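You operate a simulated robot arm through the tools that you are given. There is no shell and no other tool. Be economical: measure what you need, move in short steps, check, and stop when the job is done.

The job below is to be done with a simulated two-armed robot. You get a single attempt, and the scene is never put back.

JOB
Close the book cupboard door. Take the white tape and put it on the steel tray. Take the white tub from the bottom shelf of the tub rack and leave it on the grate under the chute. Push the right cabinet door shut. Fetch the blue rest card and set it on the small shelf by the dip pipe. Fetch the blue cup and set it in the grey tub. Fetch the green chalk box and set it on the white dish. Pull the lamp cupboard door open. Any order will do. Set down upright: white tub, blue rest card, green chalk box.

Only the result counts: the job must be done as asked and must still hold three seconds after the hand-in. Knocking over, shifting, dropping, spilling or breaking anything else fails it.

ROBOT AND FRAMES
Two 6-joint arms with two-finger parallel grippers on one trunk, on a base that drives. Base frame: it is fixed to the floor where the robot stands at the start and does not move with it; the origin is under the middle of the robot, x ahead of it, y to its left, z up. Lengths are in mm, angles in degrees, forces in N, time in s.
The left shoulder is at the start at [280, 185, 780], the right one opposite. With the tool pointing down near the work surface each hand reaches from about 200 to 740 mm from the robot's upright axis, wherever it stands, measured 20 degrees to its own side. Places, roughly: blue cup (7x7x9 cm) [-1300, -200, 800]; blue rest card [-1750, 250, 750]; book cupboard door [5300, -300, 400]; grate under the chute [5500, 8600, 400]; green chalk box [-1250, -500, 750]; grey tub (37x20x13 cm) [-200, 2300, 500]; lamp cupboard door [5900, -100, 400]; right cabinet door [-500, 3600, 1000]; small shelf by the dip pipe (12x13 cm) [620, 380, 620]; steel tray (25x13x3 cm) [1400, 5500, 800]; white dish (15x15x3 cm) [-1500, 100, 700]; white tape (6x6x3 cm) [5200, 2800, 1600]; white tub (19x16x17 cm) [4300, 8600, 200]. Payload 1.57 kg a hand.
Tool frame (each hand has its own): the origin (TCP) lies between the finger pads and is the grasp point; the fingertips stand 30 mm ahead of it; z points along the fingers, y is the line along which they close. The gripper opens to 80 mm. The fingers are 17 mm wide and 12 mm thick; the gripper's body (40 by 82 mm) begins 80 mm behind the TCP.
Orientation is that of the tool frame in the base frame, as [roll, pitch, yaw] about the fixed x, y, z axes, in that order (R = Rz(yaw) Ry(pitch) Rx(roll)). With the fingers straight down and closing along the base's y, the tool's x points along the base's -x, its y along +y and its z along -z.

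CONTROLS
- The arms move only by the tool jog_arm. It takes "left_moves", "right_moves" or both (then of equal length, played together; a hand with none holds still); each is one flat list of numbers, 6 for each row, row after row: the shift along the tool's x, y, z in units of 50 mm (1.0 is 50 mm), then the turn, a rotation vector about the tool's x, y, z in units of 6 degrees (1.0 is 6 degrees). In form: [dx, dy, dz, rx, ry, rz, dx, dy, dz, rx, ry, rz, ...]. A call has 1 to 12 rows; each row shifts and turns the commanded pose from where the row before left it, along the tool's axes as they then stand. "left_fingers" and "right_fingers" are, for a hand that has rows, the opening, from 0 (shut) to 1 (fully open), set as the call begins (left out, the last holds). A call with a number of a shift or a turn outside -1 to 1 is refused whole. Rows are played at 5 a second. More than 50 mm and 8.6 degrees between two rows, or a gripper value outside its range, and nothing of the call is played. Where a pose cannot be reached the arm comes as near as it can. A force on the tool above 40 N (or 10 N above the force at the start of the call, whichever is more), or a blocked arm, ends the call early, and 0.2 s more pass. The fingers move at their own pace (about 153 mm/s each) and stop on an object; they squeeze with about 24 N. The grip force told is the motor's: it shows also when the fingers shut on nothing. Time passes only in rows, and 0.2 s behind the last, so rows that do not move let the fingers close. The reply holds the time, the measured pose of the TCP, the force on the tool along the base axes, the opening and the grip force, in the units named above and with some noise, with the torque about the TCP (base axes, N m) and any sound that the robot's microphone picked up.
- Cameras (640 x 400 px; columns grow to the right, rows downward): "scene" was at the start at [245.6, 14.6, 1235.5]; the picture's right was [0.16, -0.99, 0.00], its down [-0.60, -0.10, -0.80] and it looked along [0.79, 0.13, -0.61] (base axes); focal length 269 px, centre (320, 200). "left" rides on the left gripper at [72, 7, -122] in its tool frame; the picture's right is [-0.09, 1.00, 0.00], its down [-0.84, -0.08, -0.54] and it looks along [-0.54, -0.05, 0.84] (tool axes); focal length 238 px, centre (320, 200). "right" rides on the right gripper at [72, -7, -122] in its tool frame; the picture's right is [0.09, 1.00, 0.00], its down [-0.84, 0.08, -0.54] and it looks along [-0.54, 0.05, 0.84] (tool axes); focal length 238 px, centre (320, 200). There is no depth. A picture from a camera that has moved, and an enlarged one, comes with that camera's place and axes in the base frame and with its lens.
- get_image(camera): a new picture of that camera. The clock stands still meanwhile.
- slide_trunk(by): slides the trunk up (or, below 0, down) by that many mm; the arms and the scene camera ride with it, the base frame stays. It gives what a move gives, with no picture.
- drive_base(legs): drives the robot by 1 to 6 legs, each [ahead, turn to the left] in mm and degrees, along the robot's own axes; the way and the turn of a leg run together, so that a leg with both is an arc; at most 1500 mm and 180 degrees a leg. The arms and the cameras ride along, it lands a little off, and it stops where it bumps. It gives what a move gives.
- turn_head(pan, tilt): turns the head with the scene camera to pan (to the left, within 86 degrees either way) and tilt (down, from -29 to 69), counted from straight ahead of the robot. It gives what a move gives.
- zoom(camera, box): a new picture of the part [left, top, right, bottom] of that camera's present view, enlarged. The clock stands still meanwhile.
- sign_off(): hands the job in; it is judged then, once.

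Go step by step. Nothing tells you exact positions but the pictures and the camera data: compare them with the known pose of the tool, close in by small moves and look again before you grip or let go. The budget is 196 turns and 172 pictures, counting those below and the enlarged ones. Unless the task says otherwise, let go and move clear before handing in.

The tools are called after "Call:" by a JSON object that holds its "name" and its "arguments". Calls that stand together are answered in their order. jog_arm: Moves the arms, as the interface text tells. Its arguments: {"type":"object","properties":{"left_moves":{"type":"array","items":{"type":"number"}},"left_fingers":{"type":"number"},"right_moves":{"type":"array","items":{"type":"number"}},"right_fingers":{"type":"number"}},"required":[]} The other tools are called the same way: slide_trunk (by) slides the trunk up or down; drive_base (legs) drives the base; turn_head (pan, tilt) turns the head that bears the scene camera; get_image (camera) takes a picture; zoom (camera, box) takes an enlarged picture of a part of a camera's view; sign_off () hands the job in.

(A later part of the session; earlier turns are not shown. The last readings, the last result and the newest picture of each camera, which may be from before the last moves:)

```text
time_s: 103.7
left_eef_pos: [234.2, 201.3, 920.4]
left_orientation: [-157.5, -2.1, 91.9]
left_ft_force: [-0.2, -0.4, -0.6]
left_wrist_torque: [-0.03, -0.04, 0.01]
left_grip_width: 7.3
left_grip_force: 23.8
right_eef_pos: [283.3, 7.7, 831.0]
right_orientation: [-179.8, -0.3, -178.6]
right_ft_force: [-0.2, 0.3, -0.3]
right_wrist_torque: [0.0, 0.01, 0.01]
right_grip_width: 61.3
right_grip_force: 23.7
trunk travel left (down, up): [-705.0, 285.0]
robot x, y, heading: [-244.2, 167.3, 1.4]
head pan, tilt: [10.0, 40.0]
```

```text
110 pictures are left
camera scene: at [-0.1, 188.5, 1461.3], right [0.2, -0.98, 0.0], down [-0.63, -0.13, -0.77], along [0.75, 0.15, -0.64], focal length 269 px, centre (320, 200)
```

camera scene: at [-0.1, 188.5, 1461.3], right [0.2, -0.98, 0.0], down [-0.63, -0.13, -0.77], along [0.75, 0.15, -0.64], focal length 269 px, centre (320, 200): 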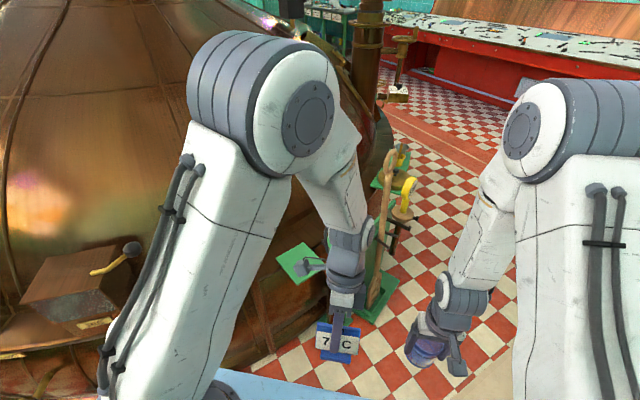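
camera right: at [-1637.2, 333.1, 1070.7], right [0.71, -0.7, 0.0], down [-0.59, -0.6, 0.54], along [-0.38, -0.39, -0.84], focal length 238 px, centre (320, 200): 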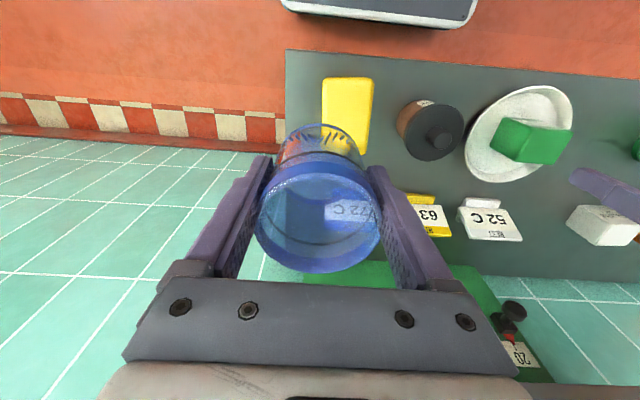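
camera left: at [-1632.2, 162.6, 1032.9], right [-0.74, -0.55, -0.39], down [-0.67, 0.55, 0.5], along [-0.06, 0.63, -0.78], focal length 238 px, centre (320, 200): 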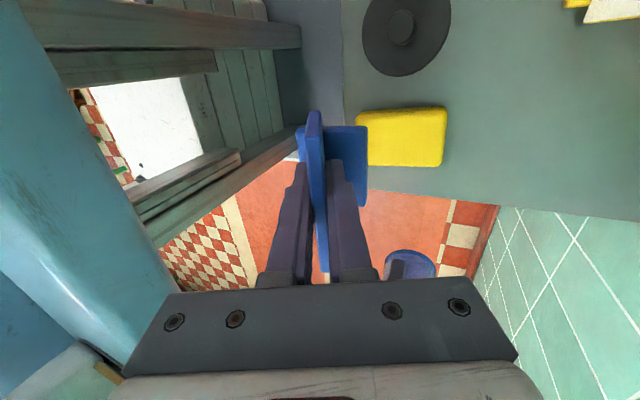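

The green small shelf is visible at about (620, 380). Zoom on it.

Call:
{"name": "zoom", "arguments": {"camera": "scene", "box": [250, 210, 410, 310]}}

Call:
{"name": "get_image", "arguments": {"camera": "left"}}

```text
4.00 times, centred on (330, 260) of scene
camera zoom: at [-0.1, 188.5, 1461.3], right [0.2, -0.98, 0.0], down [-0.63, -0.13, -0.77], along [0.75, 0.15, -0.64], focal length 1076 px, centre (280, -40)
```

zoom: 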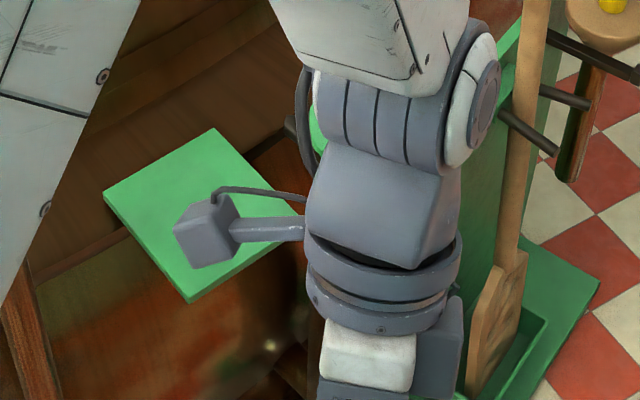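

```text
108 pictures are left
camera left: at [284.5, 272.7, 1032.7], right [0.92, -0.05, -0.39], down [0.16, -0.85, 0.5], along [-0.35, -0.52, -0.78], focal length 238 px, centre (320, 200)
```

left: 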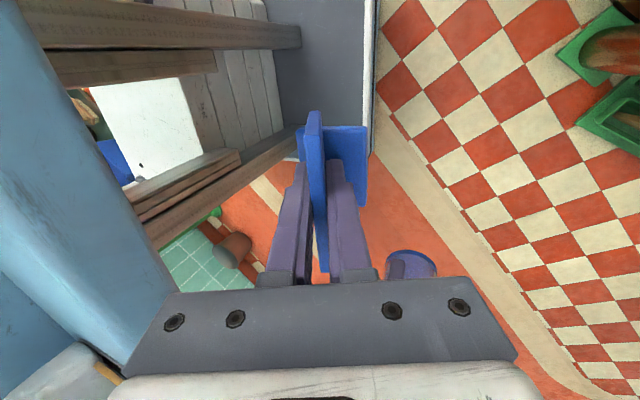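

Shelf sits around (610, 380) turned about 45°. I raise the trunk for clearance and drive closer with heading ~25°.

Call:
{"name": "slide_trunk", "arguments": {"by": 120}}

Call:
{"name": "drive_base", "arguments": {"legs": [[0, -21.5], [330, 0], [0, 45]]}}

Call:
{"name": "turn_head", "arguments": {"pan": 20, "tilt": 60}}

Call:
{"name": "get_image", "arguments": {"camera": "scene"}}

Call:
{"name": "get_image", "arguments": {"camera": "left"}}

```text
time_s: 105.2
left_eef_pos: [233.5, 202.6, 1039.5]
left_orientation: [-157.4, -2.1, 91.8]
left_ft_force: [-0.1, 0.1, 0.0]
left_wrist_torque: [0.03, 0.0, 0.01]
left_grip_width: 7.3
left_grip_force: 24.1
right_eef_pos: [284.8, 7.1, 949.5]
right_orientation: [-180.0, -0.3, -178.5]
right_ft_force: [-0.9, -0.4, -0.5]
right_wrist_torque: [-0.03, 0.01, 0.0]
right_grip_width: 61.3
right_grip_force: 24.3
trunk travel left (down, up): [-825.0, 165.0]
robot x, y, heading: [-243.7, 169.9, 1.4]
head pan, tilt: [10.0, 40.0]
```

```text
time_s: 110.6
left_eef_pos: [487.9, 283.2, 1040.5]
left_orientation: [-157.3, -2.2, 116.2]
left_ft_force: [-0.7, 0.3, -0.3]
left_wrist_torque: [0.03, -0.05, 0.01]
left_grip_width: 7.3
left_grip_force: 24.2
right_eef_pos: [614.7, 124.9, 949.6]
right_orientation: [-179.9, -0.3, -154.5]
right_ft_force: [-0.3, 0.8, -0.5]
right_wrist_torque: [-0.01, 0.0, 0.0]
right_grip_width: 61.2
right_grip_force: 24.3
trunk travel left (down, up): [-825.0, 165.0]
robot x, y, heading: [69.4, 55.2, 25.8]
head pan, tilt: [10.0, 40.0]
```

```text
time_s: 111.5
left_eef_pos: [489.6, 284.6, 1040.2]
left_orientation: [-157.4, -2.0, 116.1]
left_ft_force: [-1.0, -0.1, -0.1]
left_wrist_torque: [-0.01, 0.0, 0.0]
left_grip_width: 7.5
left_grip_force: 24.4
right_eef_pos: [614.1, 124.9, 950.3]
right_orientation: [-179.9, -0.3, -154.4]
right_ft_force: [0.8, -1.2, -0.7]
right_wrist_torque: [0.02, 0.02, 0.01]
right_grip_width: 61.2
right_grip_force: 24.1
trunk travel left (down, up): [-825.0, 165.0]
robot x, y, heading: [70.0, 59.1, 25.8]
head pan, tilt: [20.0, 60.0]
```

```text
107 pictures are left
camera scene: at [259.0, 172.4, 1554.7], right [0.72, -0.7, 0.0], down [-0.6, -0.62, -0.5], along [0.35, 0.36, -0.87], focal length 269 px, centre (320, 200)
```

scene: 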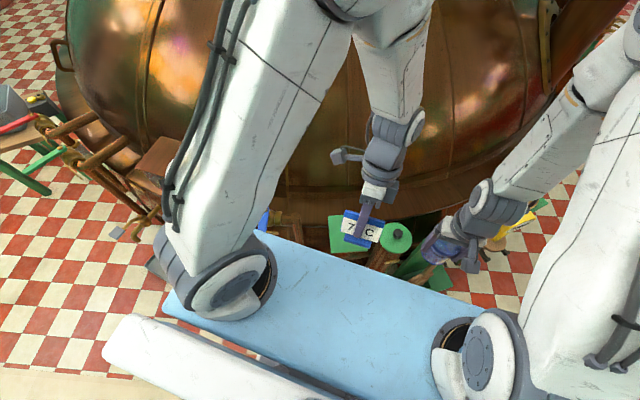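

```text
106 pictures are left
camera left: at [506.0, 367.8, 1152.7], right [0.86, 0.33, -0.39], down [0.5, -0.71, 0.5], along [-0.11, -0.62, -0.78], focal length 238 px, centre (320, 200)
```

left: 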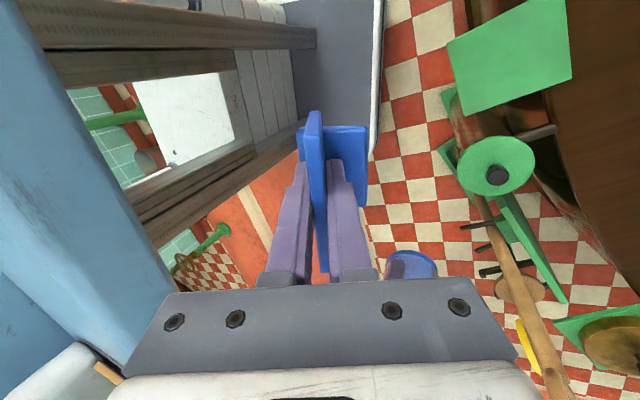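

Triangulation agrees: shelf centre about (611, 389), top about z 625. One zoom to refine.

Call:
{"name": "zoom", "arguments": {"camera": "scene", "box": [300, 190, 444, 280]}}

Call:
{"name": "zoom", "arguments": {"camera": "left", "box": [430, 0, 590, 130]}}

```text
4.44 times, centred on (372, 235) of scene
camera zoom: at [259.0, 172.4, 1554.7], right [0.72, -0.7, 0.0], down [-0.6, -0.62, -0.5], along [0.35, 0.36, -0.87], focal length 1196 px, centre (89, 44)
```

zoom: 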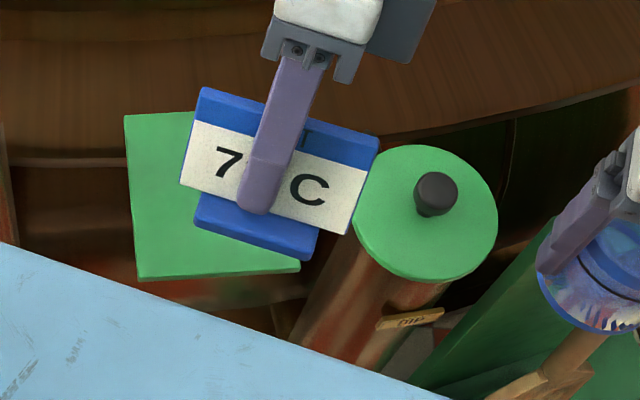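

```text
3.08 times, centred on (510, 65) of left
camera zoom: at [506.0, 367.8, 1152.7], right [0.86, 0.33, -0.39], down [0.5, -0.71, 0.5], along [-0.11, -0.62, -0.78], focal length 733 px, centre (-265, 615)
```

zoom: 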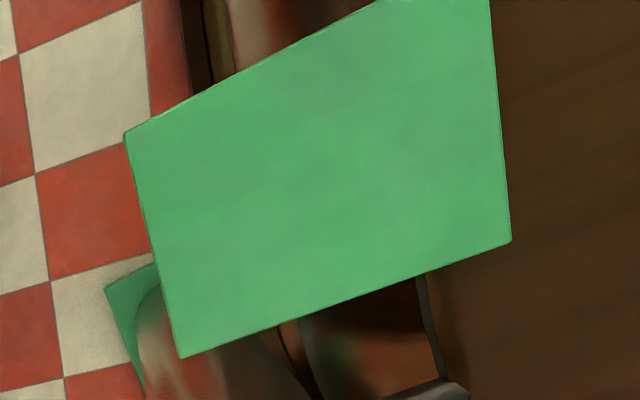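

Shelf centre is confirmed at about (610, 388, 625), edges along 49°/-41°. To keep the wrist away from the still I turn the tool about the vertical by 113° (lean to the left, camera toward me).

Call:
{"name": "jog_arm", "arguments": {"left_moves": [0, 0, 0, 0, -0.403, -0.968, 0, 0, 0, 0, -0.403, -0.968, 0, 0, 0, 0, -0.403, -0.968, 0, 0, 0, 0, -0.403, -0.968, 0, 0, 0, 0, -0.403, -0.968, 0, 0, 0, 0, -0.403, -0.968, 0, 0, 0, 0, -0.403, -0.968, 0, 0, 0, 0, -0.403, -0.968, 0, 0, 0, 0, -0.403, -0.968]}}

Call:
{"name": "jog_arm", "arguments": {"left_moves": [0, 0, 0, 0, -0.403, -0.968, 0, 0, 0, 0, -0.403, -0.968, 0, 0, 0, 0, -0.403, -0.968, 0, 0, 0, 0, -0.403, -0.968, 0, 0, 0, 0, -0.403, -0.968, 0, 0, 0, 0, -0.403, -0.968, 0, 0, 0, 0, -0.403, -0.968, 0, 0, 0, 0, -0.403, -0.968, 0, 0, 0, 0, -0.403, -0.968]}}

Call:
{"name": "get_image", "arguments": {"camera": "left"}}

Call:
{"name": "get_image", "arguments": {"camera": "scene"}}

```text
time_s: 113.5
left_eef_pos: [487.6, 283.0, 1040.3]
left_orientation: [-159.0, -1.2, 172.9]
left_ft_force: [0.1, -0.4, -0.8]
left_wrist_torque: [0.03, 0.0, -0.01]
left_grip_width: 7.4
left_grip_force: 24.1
right_eef_pos: [613.8, 124.4, 949.6]
right_orientation: [-179.9, -0.2, -154.4]
right_ft_force: [-0.5, -0.6, 0.2]
right_wrist_torque: [0.03, 0.05, 0.01]
right_grip_width: 61.1
right_grip_force: 23.9
trunk travel left (down, up): [-825.0, 165.0]
robot x, y, heading: [68.1, 53.7, 25.8]
head pan, tilt: [20.0, 60.0]
```

```text
time_s: 115.5
left_eef_pos: [549.5, 287.1, 1046.2]
left_orientation: [-159.4, 0.8, -130.6]
left_ft_force: [0.2, 0.0, -0.9]
left_wrist_torque: [0.01, 0.01, -0.02]
left_grip_width: 7.2
left_grip_force: 24.1
left hand out of reach, approached as far as the arm can: row 3, 4, 5, 6, 7, 8, 9
right_eef_pos: [613.4, 125.7, 949.9]
right_orientation: [-180.0, -0.3, -154.5]
right_ft_force: [-0.6, 0.8, -0.8]
right_wrist_torque: [0.02, -0.02, -0.02]
right_grip_width: 61.0
right_grip_force: 23.9
trunk travel left (down, up): [-825.0, 165.0]
robot x, y, heading: [67.6, 54.5, 26.2]
head pan, tilt: [20.0, 60.0]
```

```text
103 pictures are left
camera left: at [463.4, 262.2, 1156.8], right [-0.64, 0.68, -0.35], down [0.45, 0.71, 0.55], along [0.62, 0.2, -0.76], focal length 238 px, centre (320, 200)
```

left: 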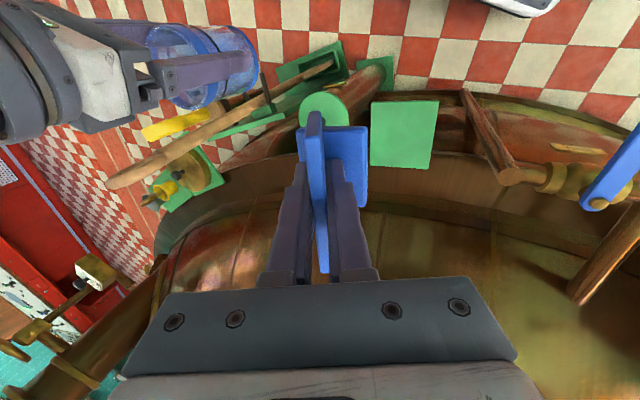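

```text
102 pictures are left
camera scene: at [258.9, 172.4, 1554.6], right [0.72, -0.7, 0.0], down [-0.6, -0.62, -0.5], along [0.35, 0.36, -0.87], focal length 269 px, centre (320, 200)
```

scene: 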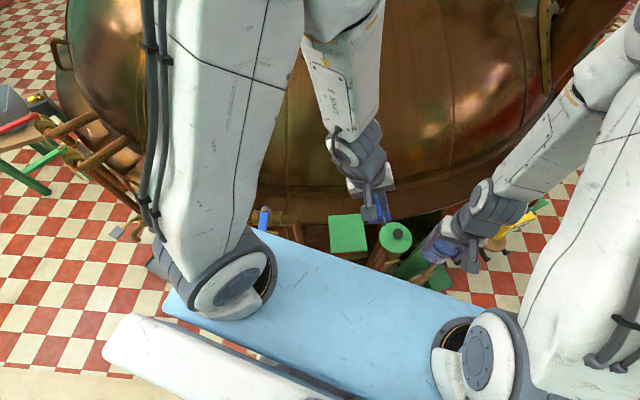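

Shelf view is clear. Adjust roll and move over the shelf, then lower to ~45 mm above it.

Call:
{"name": "jog_arm", "arguments": {"left_moves": [-0.78, 0.25, -0.1, 0.33, 0, 0, -0.78, 0.25, -0.1, 0, 0, 0, -0.78, 0.25, -0.1, 0, 0, 0, 0, 0.384, 0.92, 0, 0, 0, 0, 0.384, 0.92, 0, 0, 0, 0, 0.384, 0.92, 0, 0, 0, 0, 0.384, 0.92, 0, 0, 0]}}

Call:
{"name": "get_image", "arguments": {"camera": "left"}}

Call:
{"name": "get_image", "arguments": {"camera": "scene"}}

```text
time_s: 117.0
left_eef_pos: [597.1, 402.6, 850.9]
left_orientation: [-157.2, 0.9, -130.5]
left_ft_force: [0.0, -0.2, -0.9]
left_wrist_torque: [-0.03, -0.03, -0.02]
left_grip_width: 7.4
left_grip_force: 24.1
right_eef_pos: [614.2, 124.9, 949.8]
right_orientation: [-180.0, -0.2, -154.4]
right_ft_force: [0.6, 0.3, -0.4]
right_wrist_torque: [-0.02, 0.02, -0.01]
right_grip_width: 60.8
right_grip_force: 24.3
trunk travel left (down, up): [-825.0, 165.0]
robot x, y, heading: [70.3, 54.1, 25.6]
head pan, tilt: [20.0, 60.0]
```

```text
101 pictures are left
camera left: at [508.1, 381.4, 959.6], right [-0.63, 0.67, -0.38], down [0.44, 0.72, 0.54], along [0.64, 0.18, -0.75], focal length 238 px, centre (320, 200)
```

left: 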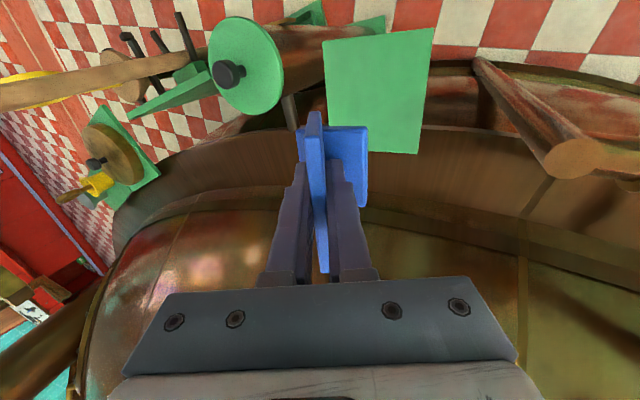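

```text
100 pictures are left
camera scene: at [258.7, 172.3, 1554.7], right [0.72, -0.7, 0.0], down [-0.6, -0.62, -0.5], along [0.35, 0.36, -0.87], focal length 269 px, centre (320, 200)
```

scene: 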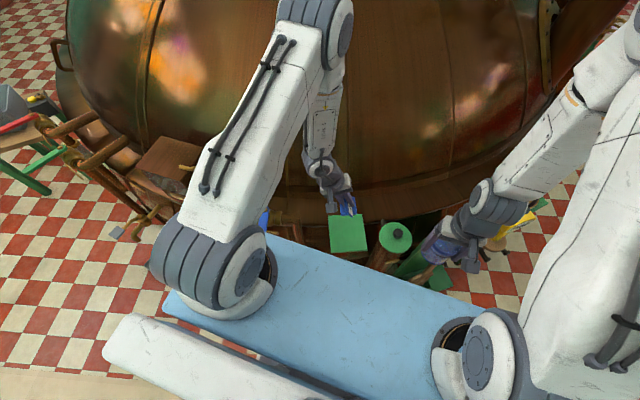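

Positions good. Descend 80 mm and check again.

Call:
{"name": "jog_arm", "arguments": {"left_moves": [0, 0.307, 0.737, 0, 0, 0, 0, 0.307, 0.737, 0, 0, 0, 0, 0.307, 0.737, 0, 0, 0]}}

Call:
{"name": "get_image", "arguments": {"camera": "left"}}

Call:
{"name": "zoom", "arguments": {"camera": "scene", "box": [300, 170, 444, 260]}}

```text
time_s: 117.8
left_eef_pos: [597.6, 403.3, 727.9]
left_orientation: [-157.4, 0.9, -130.8]
left_ft_force: [0.1, 0.6, -0.8]
left_wrist_torque: [0.01, 0.0, -0.02]
left_grip_width: 7.3
left_grip_force: 24.1
right_eef_pos: [614.5, 126.0, 949.1]
right_orientation: [-180.0, -0.3, -154.4]
right_ft_force: [-0.5, -0.1, 0.3]
right_wrist_torque: [0.0, -0.02, -0.01]
right_grip_width: 60.8
right_grip_force: 24.3
trunk travel left (down, up): [-825.0, 165.0]
robot x, y, heading: [65.1, 56.5, 26.1]
head pan, tilt: [20.0, 60.0]
```

```text
99 pictures are left
camera left: at [508.3, 382.8, 836.6], right [-0.63, 0.67, -0.38], down [0.44, 0.72, 0.54], along [0.64, 0.18, -0.75], focal length 238 px, centre (320, 200)
```

left: 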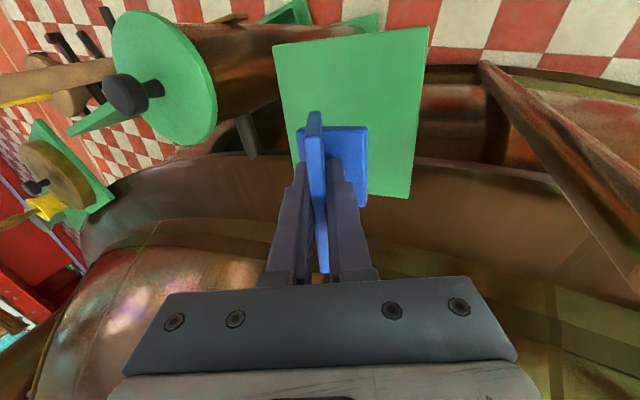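

```text
4.44 times, centred on (372, 215) of scene
camera zoom: at [258.9, 172.4, 1554.7], right [0.72, -0.7, 0.0], down [-0.6, -0.62, -0.5], along [0.35, 0.36, -0.87], focal length 1196 px, centre (89, 133)
```

zoom: 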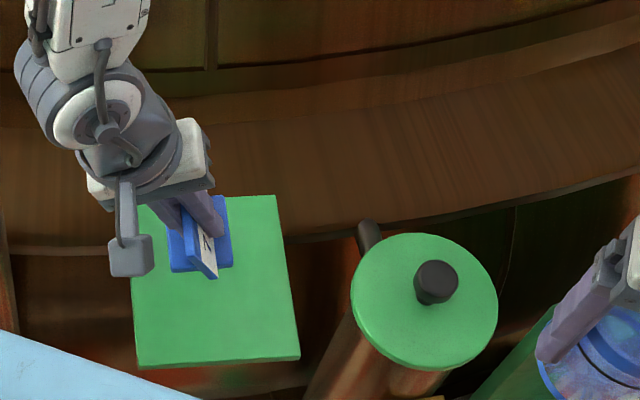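

On course; shift 7 mm toward the right and descend to near contact.

Call:
{"name": "jog_arm", "arguments": {"left_moves": [0, -0.13, 0.06, 0, 0, 0, 0, 0.154, 0.368, 0, 0, 0, 0, 0.154, 0.368, 0, 0, 0]}}

Call:
{"name": "jog_arm", "arguments": {"left_moves": [0, 0.023, 0.055, 0, 0, 0]}}

Call:
{"name": "zoom", "arguments": {"camera": "scene", "box": [300, 170, 444, 260]}}

Call:
{"name": "zoom", "arguments": {"camera": "left", "box": [220, 20, 460, 220]}}

```text
time_s: 118.7
left_eef_pos: [603.8, 400.5, 688.3]
left_orientation: [-157.2, 0.8, -130.7]
left_ft_force: [0.2, 0.4, -1.2]
left_wrist_torque: [0.03, 0.0, 0.01]
left_grip_width: 7.5
left_grip_force: 24.5
right_eef_pos: [613.3, 125.4, 949.8]
right_orientation: [-179.9, -0.2, -154.4]
right_ft_force: [-0.3, 0.0, -0.5]
right_wrist_torque: [-0.01, -0.03, -0.02]
right_grip_width: 60.9
right_grip_force: 23.9
trunk travel left (down, up): [-825.0, 165.0]
robot x, y, heading: [69.9, 56.1, 25.8]
head pan, tilt: [20.0, 60.0]
```

```text
time_s: 119.0
left_eef_pos: [604.2, 400.4, 685.8]
left_orientation: [-157.3, 0.7, -130.7]
left_ft_force: [0.0, 0.1, -1.2]
left_wrist_torque: [0.01, -0.01, 0.01]
left_grip_width: 7.5
left_grip_force: 24.3
right_eef_pos: [614.8, 124.3, 950.9]
right_orientation: [-179.8, -0.4, -154.4]
right_ft_force: [-0.3, 0.8, -0.5]
right_wrist_torque: [0.0, -0.01, 0.01]
right_grip_width: 60.9
right_grip_force: 24.0
trunk travel left (down, up): [-825.0, 165.0]
robot x, y, heading: [67.3, 54.2, 26.2]
head pan, tilt: [20.0, 60.0]
```

```text
4.44 times, centred on (372, 215) of scene
camera zoom: at [258.9, 172.4, 1554.6], right [0.72, -0.7, 0.0], down [-0.6, -0.62, -0.5], along [0.35, 0.36, -0.87], focal length 1196 px, centre (89, 133)
```

zoom: 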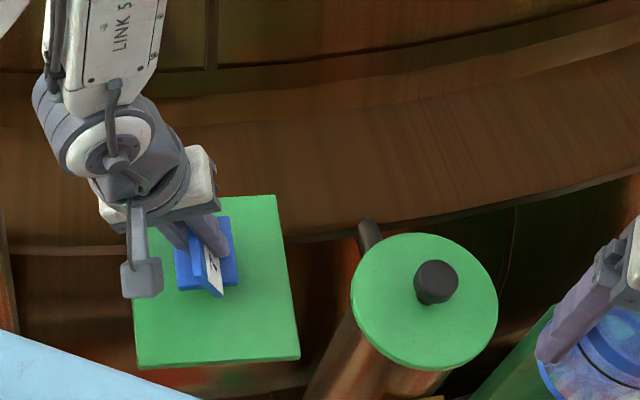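

```text
2.00 times, centred on (340, 120) of left
camera zoom: at [516.1, 378.5, 794.4], right [-0.63, 0.67, -0.38], down [0.44, 0.72, 0.54], along [0.64, 0.18, -0.75], focal length 477 px, centre (280, 360)
```

zoom: 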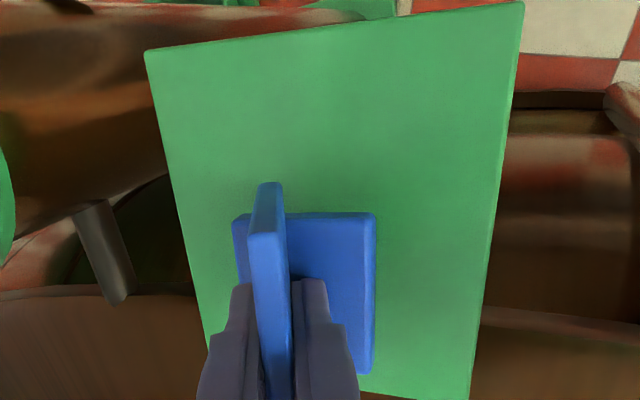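

Foot should come ~17 mm toward me. Shift, then lower to contact.

Call:
{"name": "jog_arm", "arguments": {"left_moves": [0.35, 0.04, 0, 0, 0, 0, 0, 0.03, 0.075, 0, 0, 0]}}

Call:
{"name": "jog_arm", "arguments": {"left_moves": [0, 0.023, 0.055, 0, 0, 0]}}

Call:
{"name": "jog_arm", "arguments": {"left_moves": [0, 0.023, 0.055, 0, 0, 0]}}

Call:
{"name": "zoom", "arguments": {"camera": "left", "box": [220, 20, 460, 220]}}

```text
time_s: 119.7
left_eef_pos: [590.3, 388.2, 680.6]
left_orientation: [-157.3, 0.9, -130.7]
left_ft_force: [-0.3, -1.3, -0.3]
left_wrist_torque: [0.01, 0.0, 0.04]
left_grip_width: 7.5
left_grip_force: 23.9
right_eef_pos: [613.6, 124.9, 949.7]
right_orientation: [-179.9, -0.2, -154.4]
right_ft_force: [0.1, -0.4, -1.6]
right_wrist_torque: [-0.02, 0.0, -0.02]
right_grip_width: 60.7
right_grip_force: 24.4
trunk travel left (down, up): [-825.0, 165.0]
robot x, y, heading: [73.1, 56.4, 25.9]
head pan, tilt: [20.0, 60.0]
```

```text
time_s: 120.0
left_eef_pos: [590.7, 388.4, 676.5]
left_orientation: [-157.3, 0.8, -130.7]
left_ft_force: [0.5, 0.0, -0.7]
left_wrist_torque: [0.01, -0.01, 0.0]
left_grip_width: 7.4
left_grip_force: 24.0
right_eef_pos: [614.2, 125.2, 948.8]
right_orientation: [-179.9, -0.3, -154.4]
right_ft_force: [-0.1, -0.1, -0.5]
right_wrist_torque: [-0.02, -0.01, 0.0]
right_grip_width: 61.0
right_grip_force: 24.2
trunk travel left (down, up): [-825.0, 165.0]
robot x, y, heading: [70.5, 53.6, 26.2]
head pan, tilt: [20.0, 60.0]
```

```text
time_s: 120.5
left_eef_pos: [591.1, 388.3, 673.8]
left_orientation: [-157.4, 0.8, -130.7]
left_ft_force: [-0.8, 0.7, -0.4]
left_wrist_torque: [0.04, -0.03, -0.01]
left_grip_width: 7.3
left_grip_force: 24.0
right_eef_pos: [614.1, 125.2, 949.2]
right_orientation: [-179.9, -0.3, -154.3]
right_ft_force: [-0.2, -0.2, -0.5]
right_wrist_torque: [-0.04, 0.01, -0.01]
right_grip_width: 61.0
right_grip_force: 24.0
trunk travel left (down, up): [-825.0, 165.0]
robot x, y, heading: [70.9, 54.6, 25.9]
head pan, tilt: [20.0, 60.0]
```

```text
2.00 times, centred on (340, 120) of left
camera zoom: at [503.2, 367.2, 783.1], right [-0.63, 0.67, -0.38], down [0.44, 0.72, 0.54], along [0.64, 0.18, -0.75], focal length 477 px, centre (280, 360)
```

zoom: 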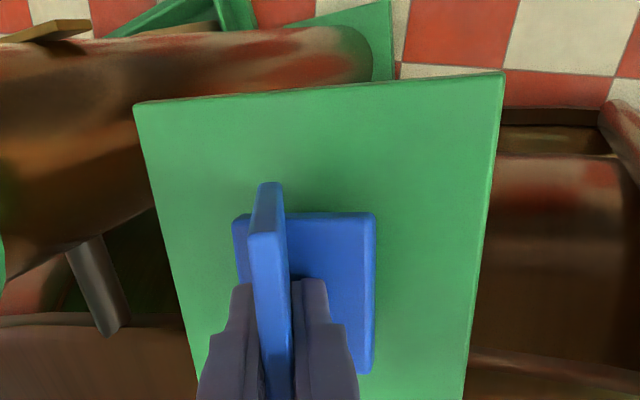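

Nicely inside the shelf. Continue small steps down to contact.

Call:
{"name": "jog_arm", "arguments": {"left_moves": [0, 0.12, -0.02, 0, 0, 0, 0, 0.023, 0.055, 0, 0, 0]}}

Call:
{"name": "jog_arm", "arguments": {"left_moves": [0, 0.023, 0.055, 0, 0, 0]}}

Call:
{"name": "jog_arm", "arguments": {"left_moves": [0, 0.023, 0.055, 0, 0, 0]}}

```text
time_s: 121.0
left_eef_pos: [586.7, 391.4, 668.8]
left_orientation: [-157.3, 0.8, -130.7]
left_ft_force: [1.3, 0.4, -0.5]
left_wrist_torque: [0.02, 0.02, 0.02]
left_grip_width: 7.4
left_grip_force: 23.7
right_eef_pos: [614.1, 125.2, 949.7]
right_orientation: [-180.0, -0.2, -154.4]
right_ft_force: [0.5, 0.5, -0.3]
right_wrist_torque: [0.03, 0.03, 0.01]
right_grip_width: 61.2
right_grip_force: 24.2
trunk travel left (down, up): [-825.0, 165.0]
robot x, y, heading: [68.3, 52.0, 25.8]
head pan, tilt: [20.0, 60.0]
```

```text
time_s: 121.5
left_eef_pos: [587.6, 391.9, 666.4]
left_orientation: [-157.3, 0.8, -130.7]
left_ft_force: [-0.1, -0.6, -1.0]
left_wrist_torque: [0.0, 0.03, -0.02]
left_grip_width: 7.6
left_grip_force: 24.1
right_eef_pos: [613.5, 124.8, 950.7]
right_orientation: [-179.9, -0.3, -154.4]
right_ft_force: [-0.3, 0.7, 0.4]
right_wrist_torque: [0.0, 0.02, 0.01]
right_grip_width: 60.7
right_grip_force: 24.0
trunk travel left (down, up): [-825.0, 165.0]
robot x, y, heading: [71.6, 54.2, 26.2]
head pan, tilt: [20.0, 60.0]
```

```text
time_s: 121.8
left_eef_pos: [586.4, 391.2, 664.2]
left_orientation: [-157.4, 0.8, -130.7]
left_ft_force: [0.8, 0.2, -0.4]
left_wrist_torque: [-0.01, -0.01, -0.02]
left_grip_width: 7.1
left_grip_force: 23.8
right_eef_pos: [614.4, 125.9, 949.3]
right_orientation: [-179.9, -0.2, -154.4]
right_ft_force: [0.3, -0.4, -1.0]
right_wrist_torque: [0.0, 0.02, 0.02]
right_grip_width: 60.8
right_grip_force: 23.9
trunk travel left (down, up): [-825.0, 165.0]
robot x, y, heading: [67.7, 53.9, 25.9]
head pan, tilt: [20.0, 60.0]
```

No contact yet; keep lowering.

Call:
{"name": "jog_arm", "arguments": {"left_moves": [0, 0.023, 0.055, 0, 0, 0]}}

Call:
{"name": "jog_arm", "arguments": {"left_moves": [0, 0.023, 0.055, 0, 0, 0]}}

Call:
{"name": "jog_arm", "arguments": {"left_moves": [0, 0.023, 0.055, 0, 0, 0]}}

Call:
{"name": "zoom", "arguments": {"camera": "left", "box": [220, 20, 460, 220]}}

```text
time_s: 122.2
left_eef_pos: [585.5, 392.1, 661.4]
left_orientation: [-157.4, 0.9, -130.8]
left_ft_force: [-3.1, 0.4, 14.1]
left_wrist_torque: [-0.12, 0.57, -0.01]
left_grip_width: 7.1
left_grip_force: 23.9
right_eef_pos: [615.2, 125.4, 949.5]
right_orientation: [-179.9, -0.3, -154.5]
right_ft_force: [-0.5, 0.1, -0.2]
right_wrist_torque: [0.01, 0.02, -0.01]
right_grip_width: 60.9
right_grip_force: 23.7
trunk travel left (down, up): [-825.0, 165.0]
robot x, y, heading: [68.9, 58.1, 26.1]
head pan, tilt: [20.0, 60.0]
```

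```text
time_s: 122.7
left_eef_pos: [587.7, 393.2, 659.3]
left_orientation: [-157.3, 1.1, -130.6]
left_ft_force: [0.9, 1.5, 19.8]
left_wrist_torque: [0.0, 0.55, -0.08]
left_grip_width: 7.3
left_grip_force: 24.0
right_eef_pos: [614.2, 125.3, 949.9]
right_orientation: [-179.9, -0.3, -154.3]
right_ft_force: [0.6, 0.0, 0.0]
right_wrist_torque: [0.0, 0.0, 0.02]
right_grip_width: 60.9
right_grip_force: 24.5
trunk travel left (down, up): [-825.0, 165.0]
robot x, y, heading: [67.5, 54.4, 25.8]
head pan, tilt: [20.0, 60.0]
```

```text
time_s: 123.1
left_eef_pos: [587.6, 392.9, 657.6]
left_orientation: [-157.1, 1.2, -130.7]
left_ft_force: [-6.1, -1.4, 25.8]
left_wrist_torque: [0.2, 0.76, 0.01]
left_grip_width: 7.6
left_grip_force: 23.9
right_eef_pos: [614.1, 125.7, 951.6]
right_orientation: [-179.9, -0.2, -154.3]
right_ft_force: [0.5, 0.1, -0.6]
right_wrist_torque: [0.0, 0.02, 0.0]
right_grip_width: 60.9
right_grip_force: 23.7
trunk travel left (down, up): [-825.0, 165.0]
robot x, y, heading: [68.5, 54.1, 26.0]
head pan, tilt: [20.0, 60.0]
stopped in row 1 (left hand): the force on the tool passed its limit at 43 N (the readings are from after the stop); the commanded pose is now the measured one
```

```text
2.00 times, centred on (340, 120) of left
camera zoom: at [499.4, 371.4, 765.8], right [-0.63, 0.67, -0.39], down [0.43, 0.72, 0.54], along [0.64, 0.18, -0.74], focal length 477 px, centre (280, 360)
```

zoom: 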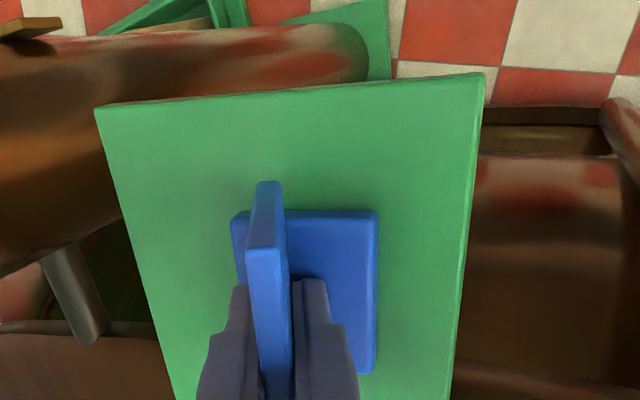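

Contact. Ease up 2 mm, open partially and withdraw along the tool axis.

Call:
{"name": "jog_arm", "arguments": {"left_moves": [0, -0.01, -0.03, 0, 0, 0, 0, 0, 0, 0, 0, 0]}}

Call:
{"name": "jog_arm", "arguments": {"left_moves": [0, 0, 0, 0, 0, 0, 0, 0, 0, 0, 0, 0], "left_fingers": 0.35}}

Call:
{"name": "get_image", "arguments": {"camera": "left"}}

```text
time_s: 123.7
left_eef_pos: [588.6, 393.0, 658.0]
left_orientation: [-157.1, 1.0, -130.7]
left_ft_force: [-2.5, -0.4, 8.3]
left_wrist_torque: [0.02, 0.27, 0.04]
left_grip_width: 7.4
left_grip_force: 24.0
right_eef_pos: [613.3, 124.8, 950.3]
right_orientation: [-179.8, -0.4, -154.5]
right_ft_force: [0.0, -0.4, -1.3]
right_wrist_torque: [-0.01, 0.01, -0.01]
right_grip_width: 60.7
right_grip_force: 24.1
trunk travel left (down, up): [-825.0, 165.0]
robot x, y, heading: [67.0, 55.0, 25.7]
head pan, tilt: [20.0, 60.0]
```

```text
time_s: 124.3
left_eef_pos: [589.9, 393.1, 659.3]
left_orientation: [-157.1, 1.3, -130.7]
left_ft_force: [3.5, -0.7, 16.4]
left_wrist_torque: [0.04, -0.01, -0.01]
left_grip_width: 19.2
left_grip_force: 0.0
right_eef_pos: [614.8, 124.2, 949.9]
right_orientation: [-180.0, -0.3, -154.4]
right_ft_force: [-0.3, 0.2, -0.6]
right_wrist_torque: [-0.01, 0.05, -0.01]
right_grip_width: 60.8
right_grip_force: 23.6
trunk travel left (down, up): [-825.0, 165.0]
robot x, y, heading: [64.6, 54.0, 25.9]
head pan, tilt: [20.0, 60.0]
```

```text
93 pictures are left
camera left: at [500.7, 371.8, 766.8], right [-0.63, 0.67, -0.39], down [0.43, 0.72, 0.55], along [0.65, 0.18, -0.74], focal length 238 px, centre (320, 200)
```

left: 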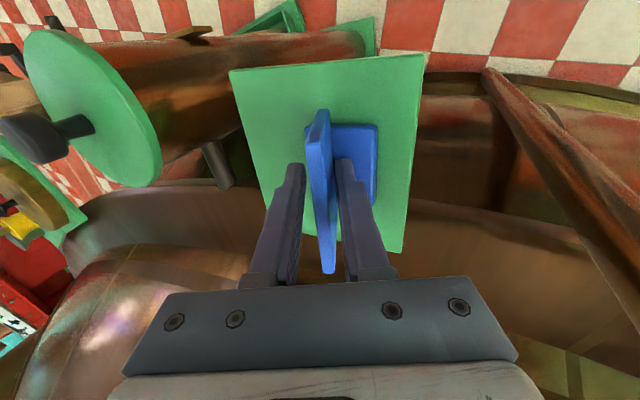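

Released and the card stands. Withdraw along the tool axis.

Call:
{"name": "jog_arm", "arguments": {"left_moves": [0, 0, -0.3, 0, 0, 0, 0, 0, -0.5, 0, 0, 0, 0, 0, -0.6, 0, 0, 0, 0, 0, -0.8, 0, 0, 0]}}

Call:
{"name": "get_image", "arguments": {"camera": "left"}}

Call:
{"name": "zoom", "arguments": {"camera": "scene", "box": [300, 170, 444, 260]}}

```text
time_s: 125.3
left_eef_pos: [553.6, 418.8, 760.1]
left_orientation: [-157.2, 1.0, -130.6]
left_ft_force: [-0.5, -0.4, 0.1]
left_wrist_torque: [-0.01, 0.0, -0.01]
left_grip_width: 28.0
left_grip_force: 0.1
right_eef_pos: [614.7, 125.2, 949.1]
right_orientation: [-179.9, -0.3, -154.5]
right_ft_force: [0.0, 0.4, 0.1]
right_wrist_torque: [-0.01, 0.0, 0.0]
right_grip_width: 60.7
right_grip_force: 23.7
trunk travel left (down, up): [-825.0, 165.0]
robot x, y, heading: [68.5, 55.0, 25.9]
head pan, tilt: [20.0, 60.0]
```

```text
92 pictures are left
camera left: at [465.1, 398.3, 868.5], right [-0.63, 0.67, -0.39], down [0.43, 0.72, 0.54], along [0.64, 0.18, -0.75], focal length 238 px, centre (320, 200)
```

left: 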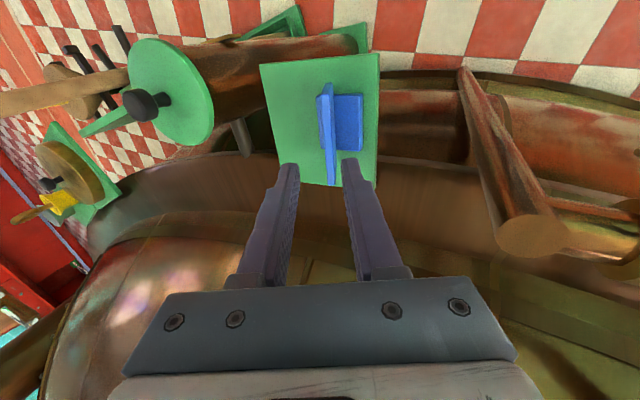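

```text
4.44 times, centred on (372, 215) of scene
camera zoom: at [259.1, 172.4, 1554.6], right [0.72, -0.7, 0.0], down [-0.6, -0.62, -0.5], along [0.35, 0.36, -0.87], focal length 1196 px, centre (89, 133)
```

zoom: 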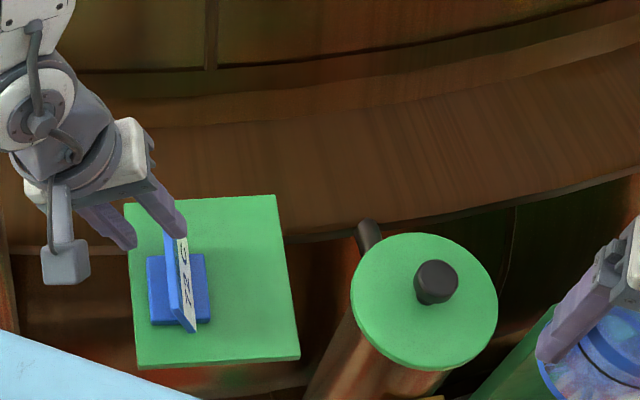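

Card is upright on the shelf. Now raise and neutralise the left hand, back off and head for the grey tub with the cup.

Call:
{"name": "jog_arm", "arguments": {"left_moves": [0, -0.3, -0.8, 0, 0, 0, 0, -0.3, -0.8, -0.6, 0, 0, 0.3, 0, -0.8, -0.8, 0, 0, 0.5, 0, 0, -0.8, 0, 0.7, 0.5, 0, 0, -0.8, 0, 0.8, 0.5, 0, 0, -0.8, 0, 0.8, 0, 0, 0, 0, 0, 0.8, 0, 0, 0, 0, 0, 0.8]}}

Call:
{"name": "drive_base", "arguments": {"legs": [[-450, 0], [0, 69], [1450, 0]]}}

Call:
{"name": "turn_head", "arguments": {"pan": -15, "tilt": 30}}

Call:
{"name": "get_image", "arguments": {"camera": "scene"}}

```text
time_s: 127.1
left_eef_pos: [507.4, 378.5, 909.9]
left_orientation: [-176.5, 1.6, -154.3]
left_ft_force: [0.0, 1.1, 0.4]
left_wrist_torque: [-0.04, 0.0, -0.02]
left_grip_width: 28.2
left_grip_force: 0.0
left hand out of reach, approached as far as the arm can: row 5, 6
right_eef_pos: [614.2, 125.3, 950.1]
right_orientation: [-180.0, -0.3, -154.4]
right_ft_force: [-0.1, -0.3, 0.0]
right_wrist_torque: [-0.01, 0.0, -0.01]
right_grip_width: 61.0
right_grip_force: 24.3
trunk travel left (down, up): [-825.0, 165.0]
robot x, y, heading: [68.4, 57.2, 25.7]
head pan, tilt: [20.0, 60.0]
```

```text
time_s: 139.6
left_eef_pos: [-611.5, 1830.0, 909.4]
left_orientation: [-176.5, 1.6, -85.2]
left_ft_force: [0.3, 0.9, -1.0]
left_wrist_torque: [0.01, -0.01, -0.01]
left_grip_width: 28.0
left_grip_force: 0.1
right_eef_pos: [-336.8, 1838.0, 949.9]
right_orientation: [-179.9, -0.3, -85.4]
right_ft_force: [-0.1, 0.5, -0.6]
right_wrist_torque: [-0.03, 0.02, 0.0]
right_grip_width: 60.4
right_grip_force: 23.9
trunk travel left (down, up): [-825.0, 165.0]
robot x, y, heading: [-468.3, 1299.9, 94.9]
head pan, tilt: [20.0, 60.0]
```

```text
time_s: 140.7
left_eef_pos: [-611.7, 1829.5, 910.4]
left_orientation: [-176.5, 1.6, -85.2]
left_ft_force: [-0.6, 0.2, -1.0]
left_wrist_torque: [0.02, 0.0, 0.0]
left_grip_width: 28.1
left_grip_force: 0.1
right_eef_pos: [-336.7, 1838.6, 949.9]
right_orientation: [-179.9, -0.3, -85.4]
right_ft_force: [-0.9, 0.8, -0.4]
right_wrist_torque: [-0.02, 0.02, 0.03]
right_grip_width: 60.0
right_grip_force: 24.1
trunk travel left (down, up): [-825.0, 165.0]
robot x, y, heading: [-467.3, 1306.7, 95.1]
head pan, tilt: [-15.0, 30.0]
```

```text
90 pictures are left
camera scene: at [-463.6, 1552.9, 1596.7], right [0.98, -0.18, 0.0], down [-0.09, -0.49, -0.87], along [0.15, 0.85, -0.5], focal length 269 px, centre (320, 200)
```

scene: 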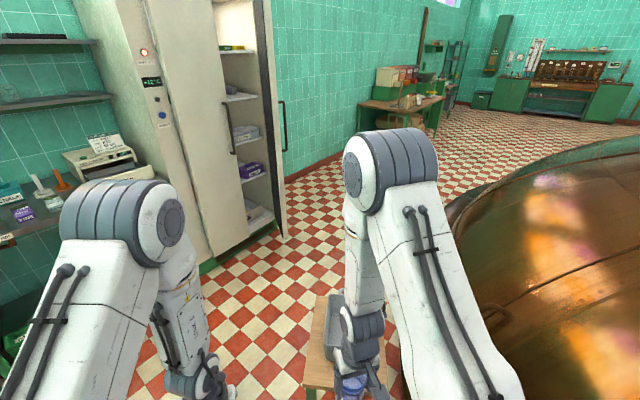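

The wooden stool with the tub is just ahead under the right hand. Look lower.

Call:
{"name": "turn_head", "arguments": {"pan": -15, "tilt": 52}}

Call:
{"name": "get_image", "arguments": {"camera": "scene"}}

Call:
{"name": "get_image", "arguments": {"camera": "right"}}

```text
time_s: 141.5
left_eef_pos: [-611.8, 1829.2, 910.6]
left_orientation: [-176.5, 1.6, -85.2]
left_ft_force: [0.2, 0.1, -0.1]
left_wrist_torque: [-0.02, 0.02, -0.02]
left_grip_width: 28.0
left_grip_force: 0.1
right_eef_pos: [-336.0, 1838.0, 949.6]
right_orientation: [-180.0, -0.3, -85.4]
right_ft_force: [0.3, 1.2, -0.4]
right_wrist_torque: [-0.03, 0.0, -0.05]
right_grip_width: 60.4
right_grip_force: 24.2
trunk travel left (down, up): [-825.0, 165.0]
robot x, y, heading: [-470.2, 1304.6, 95.0]
head pan, tilt: [-15.0, 52.0]
```

```text
89 pictures are left
camera scene: at [-466.2, 1537.9, 1564.6], right [0.98, -0.18, 0.0], down [-0.14, -0.78, -0.62], along [0.11, 0.61, -0.79], focal length 269 px, centre (320, 200)
```

scene: 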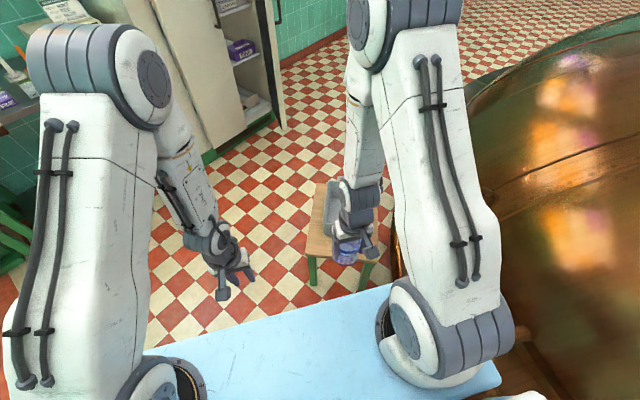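

```text
88 pictures are left
camera right: at [-323.8, 1767.9, 1071.8], right [-0.98, -0.17, 0.0], down [-0.15, 0.83, 0.54], along [-0.09, 0.53, -0.84], focal length 238 px, centre (320, 200)
```

right: 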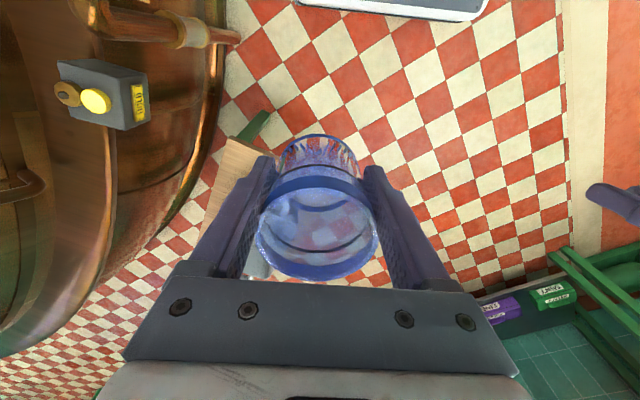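

The stool blocks a frontal approach, so I go round to its left side and face it along +x.

Call:
{"name": "drive_base", "arguments": {"legs": [[0, 17.2], [1215, 0], [0, -112]]}}

Call:
{"name": "turn_head", "arguments": {"pan": -10, "tilt": 50}}

Call:
{"name": "get_image", "arguments": {"camera": "scene"}}

Call:
{"name": "get_image", "arguments": {"camera": "right"}}

```text
time_s: 153.4
left_eef_pos: [-399.9, 2546.8, 911.6]
left_orientation: [-176.5, 1.5, -179.4]
left_ft_force: [-0.4, 0.0, 0.0]
left_wrist_torque: [-0.02, 0.02, -0.01]
left_grip_width: 28.0
left_grip_force: 0.0
right_eef_pos: [-412.0, 2272.3, 949.9]
right_orientation: [-180.0, -0.2, -179.5]
right_ft_force: [-0.1, 0.1, -0.2]
right_wrist_torque: [-0.04, -0.04, -0.02]
right_grip_width: 59.6
right_grip_force: 24.4
trunk travel left (down, up): [-825.0, 165.0]
robot x, y, heading: [-938.9, 2440.7, 0.6]
head pan, tilt: [-15.0, 52.0]
```

```text
time_s: 154.1
left_eef_pos: [-401.1, 2546.4, 909.7]
left_orientation: [-176.5, 1.5, -179.5]
left_ft_force: [-0.4, -0.1, 0.4]
left_wrist_torque: [0.03, -0.01, 0.0]
left_grip_width: 27.9
left_grip_force: 0.1
right_eef_pos: [-412.4, 2272.4, 950.3]
right_orientation: [-180.0, -0.2, -179.6]
right_ft_force: [0.1, 0.2, -0.1]
right_wrist_torque: [0.0, 0.0, 0.01]
right_grip_width: 59.8
right_grip_force: 24.2
trunk travel left (down, up): [-825.0, 165.0]
robot x, y, heading: [-936.0, 2441.4, 0.6]
head pan, tilt: [-10.0, 50.0]
```

```text
87 pictures are left
camera scene: at [-700.5, 2430.5, 1567.2], right [-0.16, -0.99, 0.0], down [-0.76, 0.13, -0.64], along [0.63, -0.11, -0.77], focal length 269 px, centre (320, 200)
```

scene: 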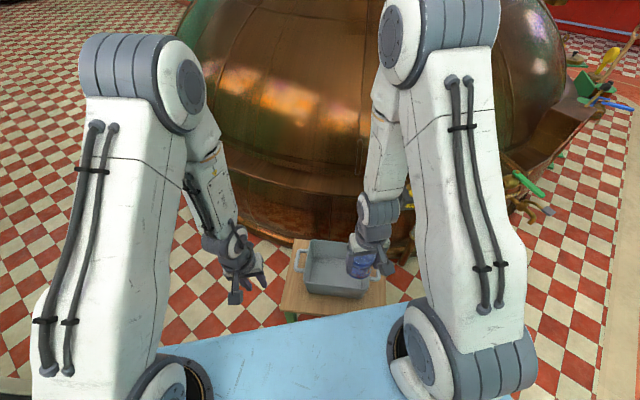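

```text
86 pictures are left
camera right: at [-483.1, 2264.9, 1071.8], right [-0.1, 1.0, 0.0], down [0.84, 0.08, 0.54], along [0.54, 0.05, -0.84], focal length 238 px, centre (320, 200)
```

right: 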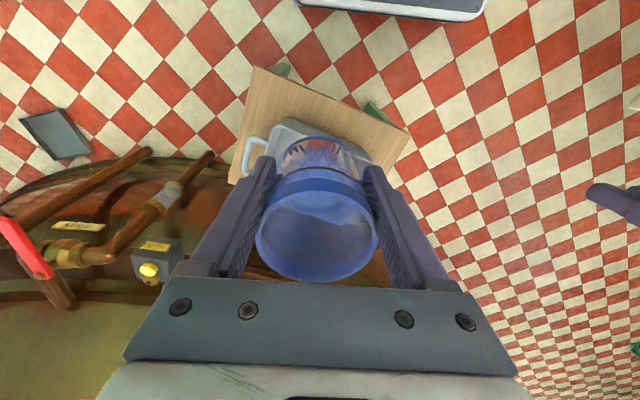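

Tub visible. Zoom to measure it.

Call:
{"name": "zoom", "arguments": {"camera": "scene", "box": [260, 215, 420, 315]}}

```text
4.00 times, centred on (340, 265) of scene
camera zoom: at [-700.5, 2430.5, 1567.2], right [-0.16, -0.99, 0.0], down [-0.76, 0.13, -0.64], along [0.63, -0.11, -0.77], focal length 1076 px, centre (240, -60)
```

zoom: 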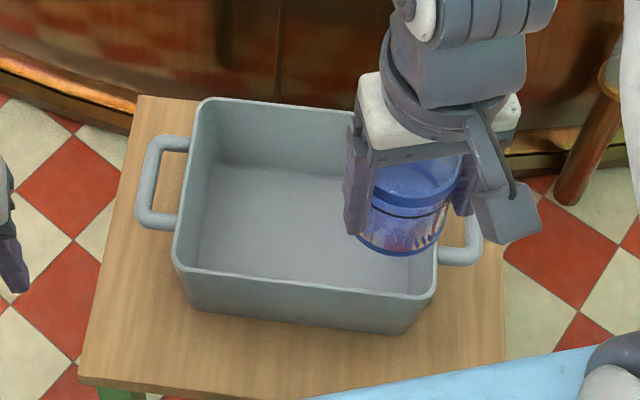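

Tub centre is about (-220, 2271), rim z~565. Drive 60 mm closer, lower the trunk 270, then move the cup over the tub.

Call:
{"name": "drive_base", "arguments": {"legs": [[60, 0]]}}

Call:
{"name": "slide_trunk", "arguments": {"by": -270}}

Call:
{"name": "jog_arm", "arguments": {"right_moves": [-0.95, 0.02, 0, 0, 0, 0, -0.95, 0.02, 0, 0, 0, 0, -0.95, 0.02, 0, 0, 0, 0]}}

Call:
{"name": "get_image", "arguments": {"camera": "right"}}

Call:
{"name": "get_image", "arguments": {"camera": "scene"}}

```text
time_s: 155.0
left_eef_pos: [-341.3, 2547.1, 910.2]
left_orientation: [-176.4, 1.6, -179.5]
left_ft_force: [-0.7, -0.4, 0.2]
left_wrist_torque: [-0.01, -0.01, 0.02]
left_grip_width: 27.9
left_grip_force: 0.1
right_eef_pos: [-353.0, 2272.0, 950.8]
right_orientation: [-179.9, -0.3, -179.7]
right_ft_force: [-0.7, -0.5, -0.7]
right_wrist_torque: [-0.01, 0.0, -0.02]
right_grip_width: 59.8
right_grip_force: 23.6
trunk travel left (down, up): [-825.0, 165.0]
robot x, y, heading: [-878.9, 2442.4, 0.6]
head pan, tilt: [-10.0, 50.0]
```

```text
time_s: 157.8
left_eef_pos: [-340.7, 2546.9, 641.1]
left_orientation: [-176.5, 1.6, -179.5]
left_ft_force: [-0.3, -0.6, -0.1]
left_wrist_torque: [0.03, 0.01, 0.0]
left_grip_width: 28.0
left_grip_force: 0.0
right_eef_pos: [-352.7, 2273.0, 680.0]
right_orientation: [-180.0, -0.4, -179.8]
right_ft_force: [-0.1, -0.5, -0.8]
right_wrist_torque: [-0.01, 0.01, 0.02]
right_grip_width: 59.7
right_grip_force: 24.0
trunk travel left (down, up): [-555.0, 435.0]
robot x, y, heading: [-877.8, 2443.6, 0.7]
head pan, tilt: [-10.0, 50.0]
```

```text
time_s: 158.6
left_eef_pos: [-341.6, 2547.0, 640.0]
left_orientation: [-176.5, 1.6, -179.7]
left_ft_force: [0.1, 0.2, 0.3]
left_wrist_torque: [-0.04, -0.04, -0.03]
left_grip_width: 28.1
left_grip_force: 0.1
right_eef_pos: [-208.3, 2276.5, 680.0]
right_orientation: [-179.9, -0.3, -179.7]
right_ft_force: [0.2, -0.6, 0.1]
right_wrist_torque: [-0.02, 0.07, -0.02]
right_grip_width: 59.6
right_grip_force: 23.4
trunk travel left (down, up): [-555.0, 435.0]
robot x, y, heading: [-877.8, 2443.2, 0.6]
head pan, tilt: [-10.0, 50.0]
```

```text
84 pictures are left
camera right: at [-279.4, 2269.8, 801.8], right [-0.1, 1.0, 0.0], down [0.84, 0.08, 0.54], along [0.53, 0.05, -0.84], focal length 238 px, centre (320, 200)
```

right: 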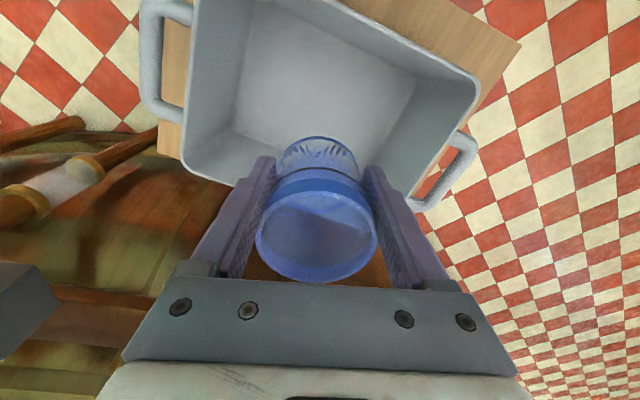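

```text
83 pictures are left
camera scene: at [-640.9, 2430.8, 1297.3], right [-0.16, -0.99, 0.0], down [-0.76, 0.13, -0.64], along [0.63, -0.11, -0.77], focal length 269 px, centre (320, 200)
```

scene: 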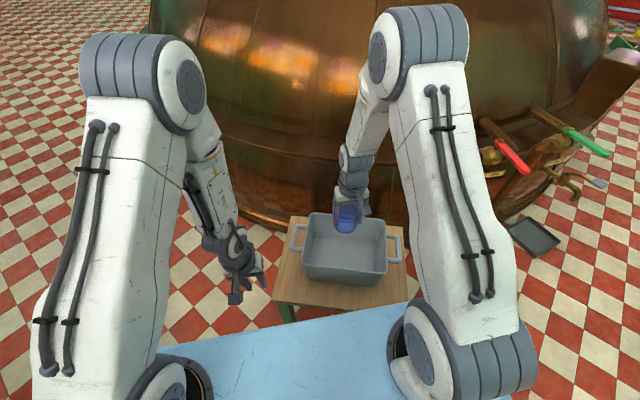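

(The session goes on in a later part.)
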